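You operate a simulated robot arm through the tools that you are given. There is no shell and no other tool. Be economical: measure what you need, move in short steps, check, and stop when the job is done.

Carry out the task below with a simulated robot arm. There is one attempt and no reset: what you move stays moved.

Task
Put the blue soap end and the pink soap end in the drain tray.

Only the result counts: the job must be done as asked and must still hold three seconds after the hand-in. Knocking over, shifting, dropping, spilling or breaking anything else fails it.

Robot
A 6-joint arm with a two-finger parallel gripper, fixed in place. Base frame: the origin is at the foot of the arm, x ahead of it, y to its left, z up; the work surface is at about z = 0.72. Readings come in m, rad, newtons and seconds.
With the tool pointing down near the work surface it reaches from about 0.26 to 0.74 m from the base axis. Its first joint turns from -1.152 to 1.152 rad. Payload 2.45 kg.
Tool frame: the origin (TCP) lies between the finger pads and is the grasp point; the fingertips stand 0.024 m ahead of it; z points along the fingers, y is the line along which they close. The gripper opens to 0.068 m. The fingers are 0.017 m wide and 0.01 m thick; the gripper's body (0.04 by 0.07 m) begins 0.041 m behind the TCP.
Orientation is told as [roll, pitch, yaw] about the base's x, y, z axes, in that order, counted from this pose: with the fingers straight down and closing along the base's y, the tool's x points along the base's -x, its y along +y and its z along -z.

Tools
- The arm moves only by the tool nudge_tool. Its argument "series" is a list that holds one entry, the list of rows, each a list of 7 numbers: the shift along the tool's x, y, z in units of 500 mm (1.0 is 500 mm), then the turn, a rotation vector about the tool's x, y, z in units of 45 degrees (1.0 is 45 degrees), then the gripper command, from -1 (fully open) to 1 (shut), values between in proportion. In form: [[[dx, dy, dz, rx, ry, rz, fingers], ...]]. A call has 1 to 10 rows; each row is the pose to reach, as a shift and turn from the pose commanded when the call began, along the tool's axes at that moment. A call with a number of a shift or a turn outside -1 to 1 is refused whole. Rows are played at 5 a second. More than 0.05 m and 0.15 rad between two rows, or a gripper value outside its range, and nothing of the call is played. A pose out of reach is approached as far as the arm can. The call stops where the force on the tool passes 40 N (or 10 N more than at its start, if that is more) or the arm is blocked; 0.2 s more then pass. Each finger travels about 0.108 m/s and halts on what it meets, pressing with about 29 N; the grip force reading is that of the motor and also rises with nothing between the fingers. The clock runs only during rows and for 0.2 s after the last one: add rows that repeat a pose to give the fingers time. It gives the time, the measured TCP pose, the force on the tool (base axes), the opening and the grip force at its end, in the units of the frame above (readings bear some noise).
- Cameras (640 x 400 px; columns grow to the right, rows downward): "scene" is fixed at [0.1753, 0.4357, 1.4408]; the picture's right is [-0.58, -0.82, 0.00], its down [-0.64, 0.45, -0.63] and it looks along [0.51, -0.36, -0.78] (base axes); focal length 362 px, centre (320, 200). "wrist" rides on the gripper at [-0.032, 0, -0.039] in the tool frame; the picture's right is [0.00, -1.00, 0.00], its down [0.97, 0.00, -0.24] and it looks along [0.24, 0.00, 0.97] (tool axes); focal length 218 px, centre (320, 200). There is no depth. A picture from a camera that has moved, and an enlarged one, comes with that camera's place and axes in the base frame and with its lens.
- get_image(camera): a new picture of that camera. It takes no simulated time.
- inspect(camera, box): a new picture of the part [left, top, right, bottom] of that camera's present view, enlarged. It takes no simulated time.
- finish_job(): hands the job in; it is judged then, once.

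Work in short steps. Places have to be worked out from the pictures, the camera data and where the tool is seen: move nearer, look again, correct. Check each grasp and each placing, and mend what went wrong. You have 90 turns and 36 pictures in all, those below and enlarged ones among them. Open the gripper and draw the arm clear of the work before you hand the job in, unless the task says otherwise; then end with one line.

The tools are called after ">>>" by a JSON object that holds its "api" and its "payload". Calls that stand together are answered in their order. nudge_tool: Moves the arm, as the interface text tells. Its arguments: {"type":"object","properties":{"series":{"type":"array"}},"required":["series"]} The other tools are called the same way: get_image (camera) takes a picture; inspect (camera, box) takes an enlarged picture of a part of a camera's view; finish_job () hands the job in.

At the start:

```text
t: 0.0
position: [0.4265, 0.2227, 0.9229]
tcp_rot: [0.002, 0.0, -0.001]
contact_force: [0.1, 0.4, 0.5]
finger_gap: 0.0682
finger_force: 0.2
```

scene: 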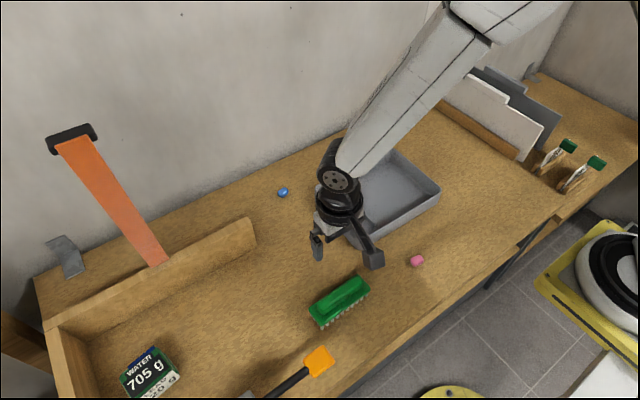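
wrist: 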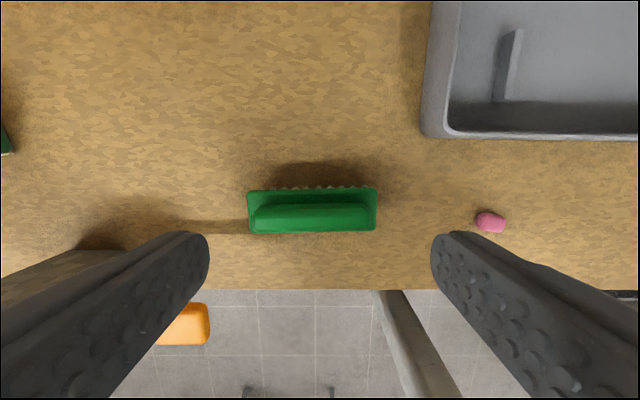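

Both views put the pink end near (0.375, 0.031), the blue end near (0.716, 0.170), and the tray at about x 0.47–0.64, y −0.14–0.13. I'll move above the pink end first.

>>> {"api": "nudge_tool", "payload": {"series": [[[0.02, -0.08, 0, 0, 0, 0, -1], [0.04, -0.16, 0, 0, 0, 0, -1], [0.06, -0.24, 0, 0, 0, 0, -1], [0.08, -0.32, 0, 0, 0, 0, -1], [0.1, -0.382, 0, 0, 0, 0, -1], [0.1, -0.382, 0.08, 0, 0, 0, -1], [0.1, -0.382, 0.14, 0, 0, 0, -1], [0.1, -0.382, 0.14, 0, 0, 0, -1]]]}}

>>> {"api": "get_image", "payload": {"camera": "wrist"}}

>>> {"api": "get_image", "payload": {"camera": "scene"}}

```text
t: 1.8
position: [0.3774, 0.0299, 0.8524]
tcp_rot: [0.0, 0.0, 0.001]
contact_force: [0.1, 0.1, 0.4]
finger_gap: 0.0683
finger_force: 0.0
```

```text
33 pictures are left
camera wrist: at [0.4093, 0.0294, 0.8912], right [0.0, -1.0, 0.0], down [-0.97, 0.0, 0.24], along [-0.24, 0.0, -0.97], focal length 218 px, centre (320, 200)
```

wrist: 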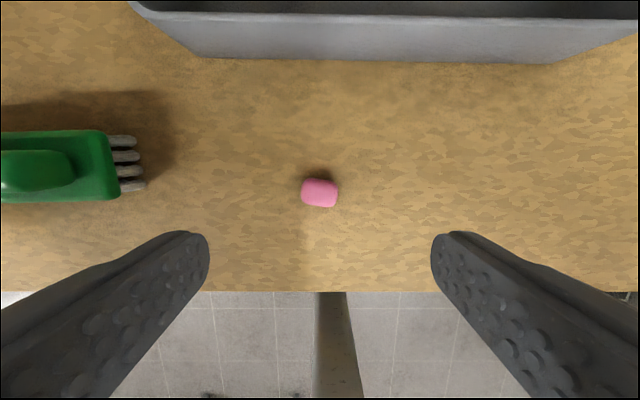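

```text
32 pictures are left
```

scene: 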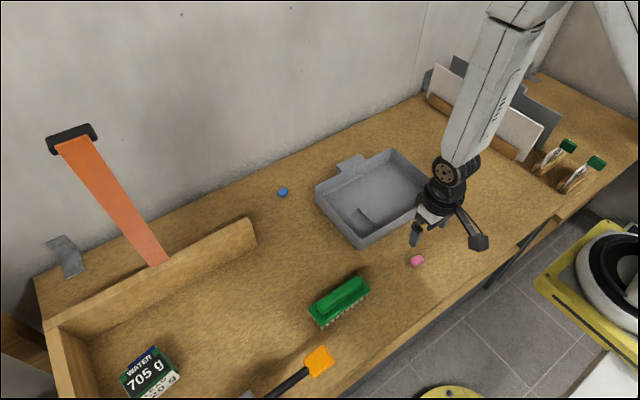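

The pink end is at about (0.375, 0.030), almost centred under the tool. I'll go down to TCP z ≈ 0.747, with the tips just above the surface.

>>> {"api": "nudge_tool", "payload": {"series": [[[0.004, 0, 0.07, 0, 0, 0, -1], [0.004, 0, 0.14, 0, 0, 0, -1], [0.004, 0, 0.19, 0, 0, 0, -1], [0.004, 0, 0.209, 0, 0, 0, -1], [0.004, 0, 0.209, 0, 0, 0, -1]]]}}

>>> {"api": "get_image", "payload": {"camera": "wrist"}}

```text
t: 3.0
position: [0.3769, 0.0311, 0.7488]
tcp_rot: [0.0, -0.001, 0.001]
contact_force: [0.3, -0.4, -0.5]
finger_gap: 0.068
finger_force: 0.3
```

```text
31 pictures are left
camera wrist: at [0.4082, 0.0305, 0.7883], right [0.0, -1.0, 0.0], down [-0.97, 0.0, 0.24], along [-0.24, 0.0, -0.97], focal length 218 px, centre (320, 200)
```

wrist: 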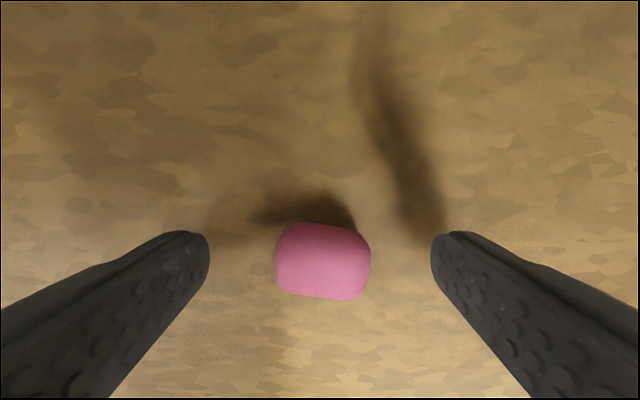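

The soap sits between the tips, so I'll close and give the fingers time.

>>> {"api": "nudge_tool", "payload": {"series": [[[0, 0, 0, 0, 0, 0, 1], [0, 0, 0, 0, 0, 0, 1], [0, 0, 0, 0, 0, 0, 1], [0, 0, 0, 0, 0, 0, 1]]]}}

```text
t: 4.0
position: [0.3761, 0.0306, 0.7496]
tcp_rot: [0.0, 0.0, 0.0]
contact_force: [0.5, -0.4, 0.2]
finger_gap: 0.0258
finger_force: 28.6
```

The gap stopped at 0.026 m with 29 N, so the soap is held. I'll lift and check.

>>> {"api": "nudge_tool", "payload": {"series": [[[0, 0, -0.06, 0, 0, 0, 1], [0, 0, -0.14, 0, 0, 0, 1], [0, 0, -0.22, 0, 0, 0, 1], [0, 0, -0.22, 0, 0, 0, 1]]]}}

>>> {"api": "get_image", "payload": {"camera": "wrist"}}

```text
t: 5.0
position: [0.376, 0.0299, 0.8602]
tcp_rot: [0.0, 0.0, 0.0]
contact_force: [-1.1, 0.0, 1.2]
finger_gap: 0.0261
finger_force: 28.7
```

```text
30 pictures are left
camera wrist: at [0.4073, 0.0299, 0.8998], right [0.0, -1.0, 0.0], down [-0.97, 0.0, 0.24], along [-0.24, 0.0, -0.97], focal length 218 px, centre (320, 200)
```

wrist: 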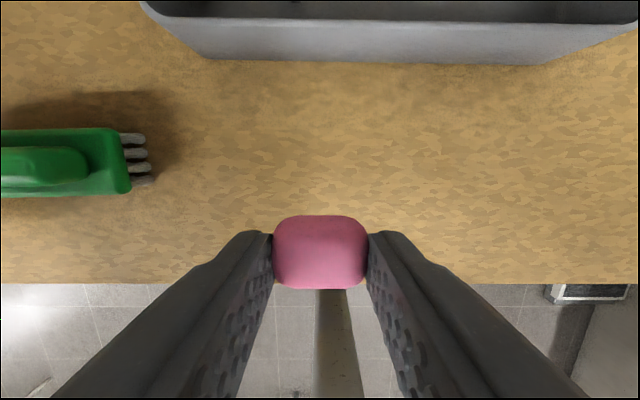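

The soap is held. I'll carry it over the tray to about (0.55, −0.04), on the right of the small divider.

>>> {"api": "nudge_tool", "payload": {"series": [[[-0.08, -0.03, 0, 0, 0, 0, 1], [-0.16, -0.06, 0, 0, 0, 0, 1], [-0.24, -0.09, 0, 0, 0, 0, 1], [-0.32, -0.12, 0, 0, 0, 0, 1], [-0.35, -0.14, 0, 0, 0, 0, 1], [-0.35, -0.14, 0, 0, 0, 0, 1]]]}}

>>> {"api": "get_image", "payload": {"camera": "wrist"}}

>>> {"api": "get_image", "payload": {"camera": "scene"}}

```text
t: 6.4
position: [0.5515, -0.0379, 0.86]
tcp_rot: [0.001, -0.001, -0.001]
contact_force: [0.1, 0.6, -1.0]
finger_gap: 0.0262
finger_force: 29.1
```

```text
29 pictures are left
camera wrist: at [0.5824, -0.0377, 0.8976], right [0.0, -1.0, 0.0], down [-0.97, 0.0, 0.24], along [-0.24, 0.0, -0.97], focal length 218 px, centre (320, 200)
```

wrist: 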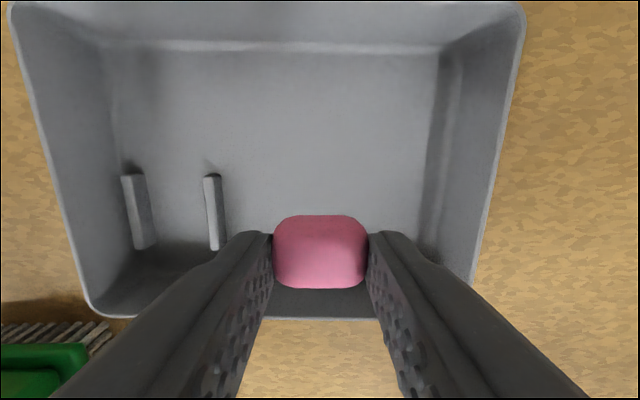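

```text
28 pictures are left
```

scene: 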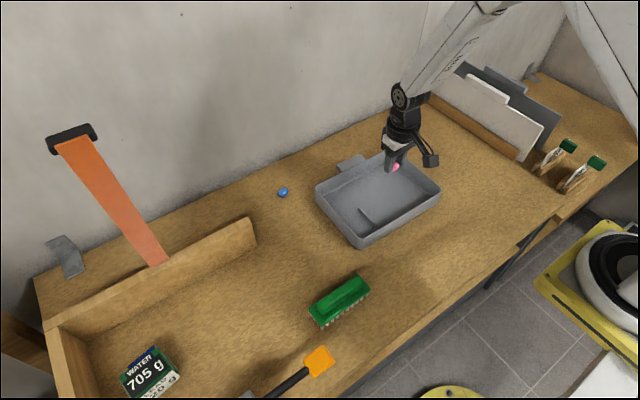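

The area under the soap is clear tray floor, and the dividers are at y ≈ 0.045 and beyond. I'll lower slowly to TCP z ≈ 0.757; contact would stop it.

>>> {"api": "nudge_tool", "payload": {"series": [[[-0.02, 0, 0.06, 0, 0, 0, 1], [-0.02, 0, 0.12, 0, 0, 0, 1], [-0.02, 0, 0.17, 0, 0, 0, 1], [-0.02, 0, 0.19, 0, 0, 0, 1], [-0.02, 0, 0.206, 0, 0, 0, 1], [-0.02, 0, 0.206, 0, 0, 0, 1]]]}}

>>> {"api": "get_image", "payload": {"camera": "wrist"}}

```text
t: 7.8
position: [0.56, -0.0382, 0.7574]
tcp_rot: [0.0, -0.004, 0.0]
contact_force: [-0.1, -0.5, -0.1]
finger_gap: 0.0263
finger_force: 28.5
```

```text
27 pictures are left
camera wrist: at [0.5924, -0.0387, 0.7946], right [0.0, -1.0, 0.0], down [-0.97, 0.0, 0.24], along [-0.24, 0.0, -0.97], focal length 218 px, centre (320, 200)
```

wrist: 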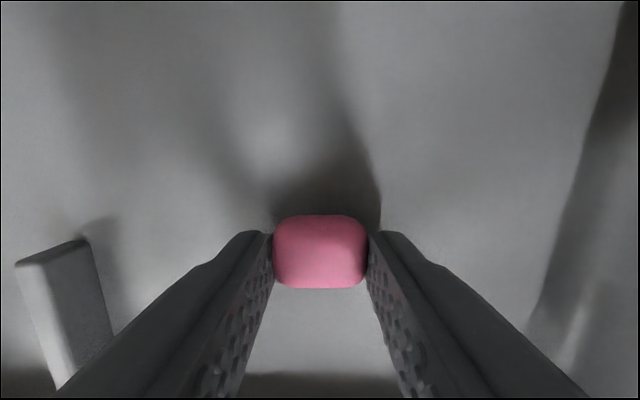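

There's no contact yet, so I'll ease down a few millimetres and then open.

>>> {"api": "nudge_tool", "payload": {"series": [[[0, 0, 0.004, 0, 0, 0, 1], [0, 0, 0.008, 0, 0, 0, 1], [0, 0, 0.008, 0, 0, 0, 1]]]}}

```text
t: 8.6
position: [0.5612, -0.0392, 0.7532]
tcp_rot: [-0.001, -0.004, 0.001]
contact_force: [-3.7, 3.0, 20.5]
finger_gap: 0.0263
finger_force: 29.4
```

The soap touched the tray floor with about 20 N upward. I'll back off 1 mm, open and rise.

>>> {"api": "nudge_tool", "payload": {"series": [[[0, 0, -0.002, 0, 0, 0, 1], [0, 0, -0.002, 0, 0, 0, -0.3], [0, 0, -0.002, 0, 0, 0, -0.3], [0, 0, -0.002, 0, 0, 0, -0.3], [0, 0, -0.06, 0, 0, 0, -0.3], [0, 0, -0.14, 0, 0, 0, -0.3], [0, 0, -0.22, 0, 0, 0, -0.3], [0, 0, -0.22, 0, 0, 0, -1]]]}}

>>> {"api": "get_image", "payload": {"camera": "wrist"}}

```text
t: 10.4
position: [0.5589, -0.0384, 0.8604]
tcp_rot: [0.0, 0.0, -0.001]
contact_force: [0.0, 0.1, -0.1]
finger_gap: 0.0679
finger_force: 0.0
```

```text
26 pictures are left
camera wrist: at [0.5915, -0.0388, 0.8993], right [0.0, -1.0, 0.0], down [-0.97, 0.0, 0.24], along [-0.24, 0.0, -0.97], focal length 218 px, centre (320, 200)
```

wrist: 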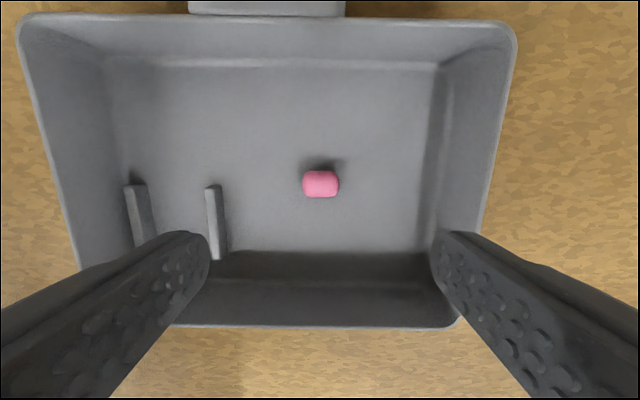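

The pink end rests in the tray. Next I'll move toward the blue end, stopping short at about (0.66, 0.17) to look.

>>> {"api": "nudge_tool", "payload": {"series": [[[-0.03, 0.08, 0, 0, 0, 0, -1], [-0.06, 0.16, 0, 0, 0, 0, -1], [-0.1, 0.24, 0, 0, 0, 0, -1], [-0.14, 0.32, 0, 0, 0, 0, -1], [-0.17, 0.38, 0, 0, 0, 0, -1], [-0.2, 0.416, 0, 0, 0, 0, -1], [-0.2, 0.416, 0, 0, 0, 0, -1]]]}}

>>> {"api": "get_image", "payload": {"camera": "wrist"}}

>>> {"api": "get_image", "payload": {"camera": "scene"}}

```text
t: 12.0
position: [0.6609, 0.171, 0.8627]
tcp_rot: [-0.001, -0.001, 0.0]
contact_force: [-0.3, 0.5, 0.4]
finger_gap: 0.068
finger_force: 0.0
```

```text
25 pictures are left
camera wrist: at [0.6923, 0.1704, 0.902], right [0.0, -1.0, 0.0], down [-0.97, 0.0, 0.24], along [-0.24, 0.0, -0.97], focal length 218 px, centre (320, 200)
```

wrist: 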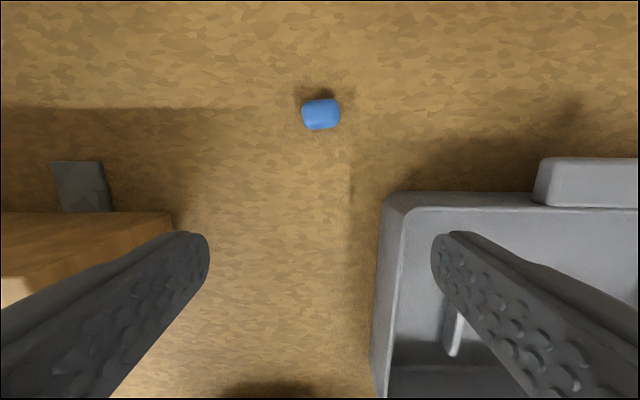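

```text
24 pictures are left
```

scene: 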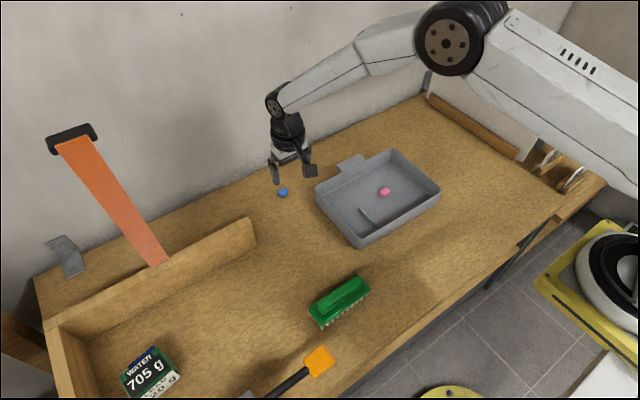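

The blue end is at about (0.715, 0.170), near the reach limit. I'll move to x ≈ 0.715 at this height and check whether the arm gets there.

>>> {"api": "nudge_tool", "payload": {"series": [[[-0.05, -0.002, 0, 0, 0, 0, -1], [-0.107, -0.002, 0, 0, 0, 0, -1], [-0.107, -0.002, 0.06, 0, 0, 0, -1], [-0.107, -0.002, 0.06, 0, 0, 0, -1]]]}}

>>> {"api": "get_image", "payload": {"camera": "wrist"}}

```text
t: 13.0
position: [0.7132, 0.1703, 0.831]
tcp_rot: [0.001, 0.0, 0.0]
contact_force: [-1.4, 0.8, 0.4]
finger_gap: 0.0681
finger_force: 0.0
```

```text
23 pictures are left
camera wrist: at [0.7456, 0.1699, 0.8698], right [0.0, -1.0, 0.0], down [-0.97, 0.0, 0.24], along [-0.24, 0.0, -0.97], focal length 218 px, centre (320, 200)
```

wrist: 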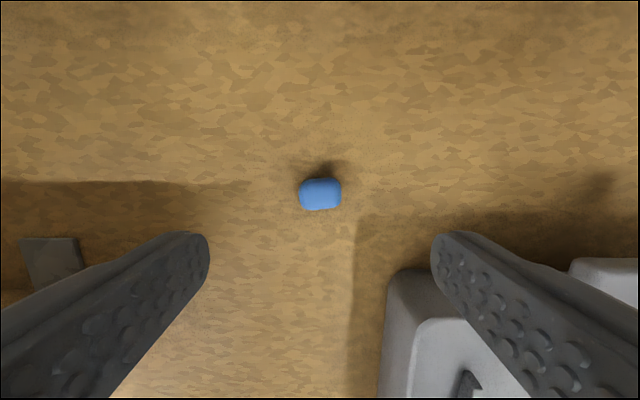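

The arm reached it; the blue end is at x ≈ 0.715, centred. The tray's rim corner is around x 0.68, so the fingers clear it. I'll narrow slightly and descend.

>>> {"api": "nudge_tool", "payload": {"series": [[[-0.003, 0, 0.05, 0, 0, 0, -0.6], [-0.003, 0, 0.1, 0, 0, 0, -0.6], [-0.003, 0, 0.145, 0, 0, 0, -0.6], [-0.003, 0, 0.164, 0, 0, 0, -0.6], [-0.003, 0, 0.164, 0, 0, 0, -0.6]]]}}

>>> {"api": "get_image", "payload": {"camera": "wrist"}}

```text
t: 14.2
position: [0.7077, 0.1656, 0.7538]
tcp_rot: [0.0, -0.001, -0.001]
contact_force: [-0.2, 0.7, 0.1]
finger_gap: 0.0542
finger_force: 0.0
out of reach, approached as far as the arm can: row 3, 4, 5
```

```text
22 pictures are left
camera wrist: at [0.7389, 0.166, 0.7916], right [0.0, -1.0, 0.0], down [-0.97, 0.0, 0.24], along [-0.24, 0.0, -0.97], focal length 218 px, centre (320, 200)
```

wrist: 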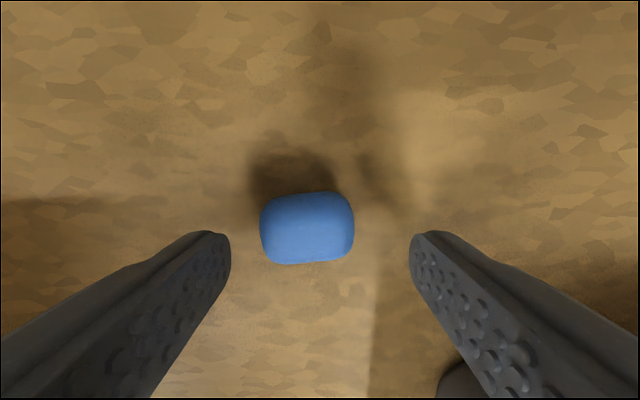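

The arm fell about 8 mm short at this height with the tool vertical. I'll rise, tilt the fingers outward by about 0.14 rad, and read the pose again.

>>> {"api": "nudge_tool", "payload": {"series": [[[0, 0, -0.04, 0, 0, 0, -0.6], [0, 0, -0.07, 0, -0.08, 0, -0.6], [0, 0, -0.07, 0, -0.178, 0, -0.6], [0, 0, -0.07, 0, -0.178, 0, -0.6]]]}}

```text
t: 15.2
position: [0.739, 0.1765, 0.7794]
tcp_rot: [0.001, -0.141, 0.0]
contact_force: [-1.1, 0.8, 0.1]
finger_gap: 0.0542
finger_force: 0.2
out of reach, approached as far as the arm can: row 1, 2, 3, 4
```

The tilt is outward as intended, but the TCP reads x = 0.739. I'll hold for a moment to see where it settles.

>>> {"api": "nudge_tool", "payload": {"series": [[[0, 0, 0, 0, 0, 0, -0.6]]]}}

>>> {"api": "get_image", "payload": {"camera": "wrist"}}

```text
t: 15.6
position: [0.7386, 0.1748, 0.7786]
tcp_rot: [0.001, -0.138, 0.001]
contact_force: [-0.1, 0.0, -0.3]
finger_gap: 0.0545
finger_force: 0.1
```

```text
21 pictures are left
camera wrist: at [0.7641, 0.1752, 0.8216], right [0.0, -1.0, 0.0], down [-0.99, 0.0, 0.1], along [-0.1, 0.0, -0.99], focal length 218 px, centre (320, 200)
```

wrist: 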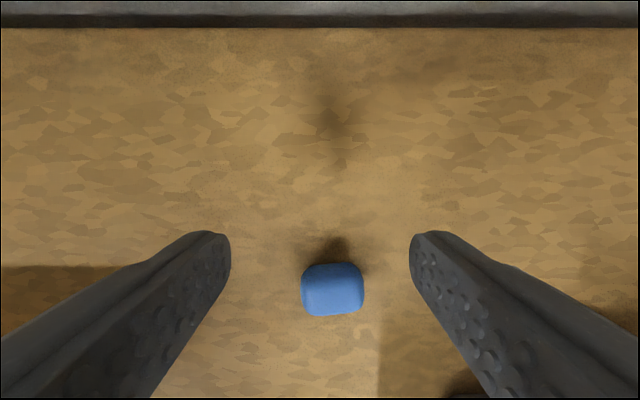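

It settled there with a valid command. The soap works out to (0.716, 0.1695), so I'll shift back over it and lower to TCP z ≈ 0.749 with this tilt.

>>> {"api": "nudge_tool", "payload": {"series": [[[0.049, -0.0106, -0.007, 0, 0, 0, -0.6], [0.049, -0.0106, -0.007, 0, 0, 0, -0.6], [0.053, -0.0106, 0.025, 0, 0, 0, -0.6], [0.0573, -0.0106, 0.0525, 0, 0, 0, -0.6], [0.0573, -0.0106, 0.0525, 0, 0, 0, -0.6]]]}}

>>> {"api": "get_image", "payload": {"camera": "wrist"}}

```text
t: 16.8
position: [0.7127, 0.1705, 0.7477]
tcp_rot: [0.002, -0.14, -0.001]
contact_force: [0.4, -0.1, 0.4]
finger_gap: 0.0545
finger_force: 0.1
```

```text
20 pictures are left
camera wrist: at [0.7394, 0.1703, 0.79], right [0.0, -1.0, 0.0], down [-0.99, 0.0, 0.1], along [-0.1, 0.0, -0.99], focal length 218 px, centre (320, 200)
```

wrist: 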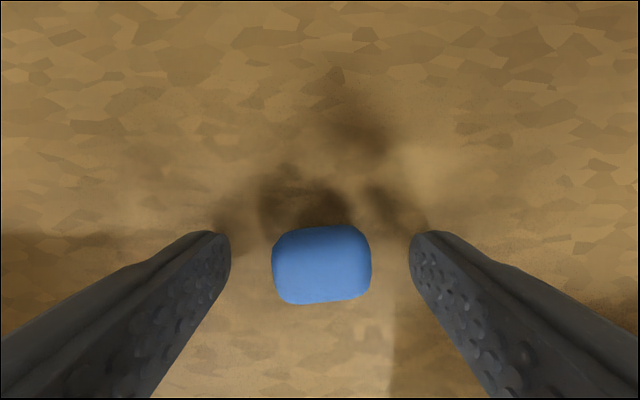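

The soap is now centred between the tips, much as the pink one was. I'll close on it.

>>> {"api": "nudge_tool", "payload": {"series": [[[0, 0, 0, 0, 0, 0, 1], [0, 0, 0, 0, 0, 0, 1], [0, 0, 0, 0, 0, 0, 1], [0, 0, 0, 0, 0, 0, 1]]]}}

```text
t: 17.8
position: [0.7145, 0.1708, 0.746]
tcp_rot: [0.002, -0.14, -0.001]
contact_force: [0.0, -0.3, 0.3]
finger_gap: 0.0261
finger_force: 28.7
```

It's held (gap 0.026 m, 29 N). I'll lift straight up 0.11 m.

>>> {"api": "nudge_tool", "payload": {"series": [[[-0.008, 0, -0.055, 0, 0, 0, 1], [-0.018, 0, -0.13, 0, 0, 0, 1], [-0.031, 0, -0.218, 0, 0, 0, 1], [-0.031, 0, -0.218, 0, 0, 0, 1]]]}}

>>> {"api": "get_image", "payload": {"camera": "wrist"}}

```text
t: 18.8
position: [0.7111, 0.1697, 0.8581]
tcp_rot: [0.001, -0.141, 0.001]
contact_force: [-0.2, 0.3, -0.6]
finger_gap: 0.0259
finger_force: 28.7
```

```text
19 pictures are left
camera wrist: at [0.7382, 0.1697, 0.9009], right [0.0, -1.0, 0.0], down [-0.99, 0.0, 0.1], along [-0.1, 0.0, -0.99], focal length 218 px, centre (320, 200)
```

wrist: 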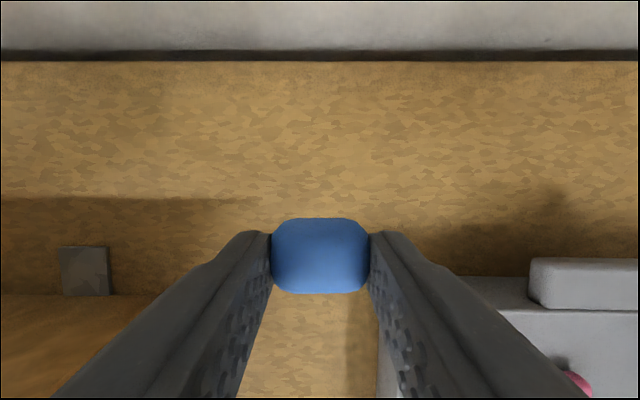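

Blue is held and tray is clear. I'll carry it to about (0.60, 0.045), clear of the pink end and the dividers, straightening the tool on the way.

>>> {"api": "nudge_tool", "payload": {"series": [[[0.05, -0.05, -0.007, 0, 0.06, 0, 1], [0.1, -0.1, -0.014, 0, 0.12, 0, 1], [0.15, -0.15, -0.021, 0, 0.178, 0, 1], [0.2, -0.2, -0.028, 0, 0.178, 0, 1], [0.22, -0.25, -0.031, 0, 0.178, 0, 1], [0.22, -0.25, -0.031, 0, 0.178, 0, 1]]]}}

>>> {"api": "get_image", "payload": {"camera": "wrist"}}

```text
t: 20.2
position: [0.5994, 0.0434, 0.8583]
tcp_rot: [0.0, 0.0, 0.001]
contact_force: [0.2, 0.8, 0.4]
finger_gap: 0.0262
finger_force: 28.8
```

```text
18 pictures are left
camera wrist: at [0.6325, 0.0434, 0.8968], right [0.0, -1.0, 0.0], down [-0.97, 0.0, 0.24], along [-0.24, 0.0, -0.97], focal length 218 px, centre (320, 200)
```

wrist: 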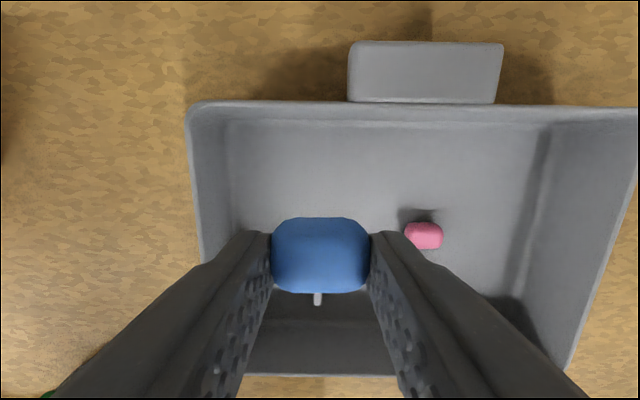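

The spot below is clear floor. I'll lower to TCP z ≈ 0.752.

>>> {"api": "nudge_tool", "payload": {"series": [[[0, 0, 0.06, 0, 0, 0, 1], [0, 0, 0.12, 0, 0, 0, 1], [0, 0, 0.17, 0, 0, 0, 1], [0, 0, 0.2, 0, 0, 0, 1], [0, 0, 0.206, 0, 0, 0, 1], [0, 0, 0.212, 0, 0, 0, 1], [0, 0, 0.212, 0, 0, 0, 1]]]}}

```text
t: 21.8
position: [0.6028, 0.044, 0.7513]
tcp_rot: [0.001, -0.003, 0.001]
contact_force: [-4.8, -1.4, 19.2]
finger_gap: 0.026
finger_force: 29.1
```

It made light contact with the tray floor. I'll back off slightly, open partway and rise.

>>> {"api": "nudge_tool", "payload": {"series": [[[0, 0, -0.002, 0, 0, 0, 1], [0, 0, -0.002, 0, 0, 0, -0.4], [0, 0, -0.002, 0, 0, 0, -0.4], [0, 0, -0.002, 0, 0, 0, -0.4], [0, 0, -0.06, 0, 0, 0, -0.4], [0, 0, -0.14, 0, 0, 0, -0.4], [0, 0, -0.22, 0, 0, 0, -0.4], [0, 0, -0.3, 0, 0, 0, -1]]]}}

>>> {"api": "get_image", "payload": {"camera": "wrist"}}

>>> {"api": "get_image", "payload": {"camera": "scene"}}

```text
t: 23.6
position: [0.6006, 0.0438, 0.9049]
tcp_rot: [-0.001, 0.0, 0.0]
contact_force: [0.4, 0.4, 0.3]
finger_gap: 0.0682
finger_force: 0.1
```

```text
17 pictures are left
camera wrist: at [0.6327, 0.0435, 0.943], right [0.0, -1.0, 0.0], down [-0.97, 0.0, 0.24], along [-0.24, 0.0, -0.97], focal length 218 px, centre (320, 200)
```

wrist: 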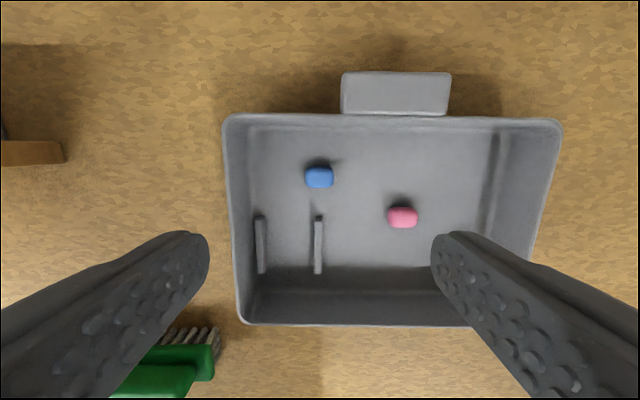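

```text
16 pictures are left
```

scene: 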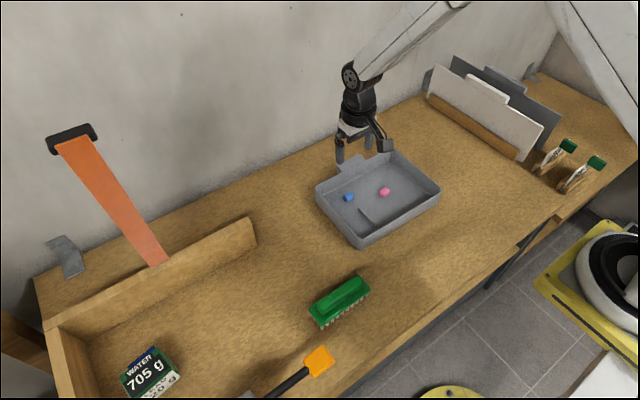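

Both soap ends lie in the tray, which hasn't moved, and nothing else is disturbed. The arm is up with the gripper open, so I'm handing in.

>>> {"api": "finish_job", "payload": {}}

```text
The job is handed in.
```

The blue and pink soap ends are both in the drain tray, nothing else looked moved in the final pictures, and I've handed the job in.
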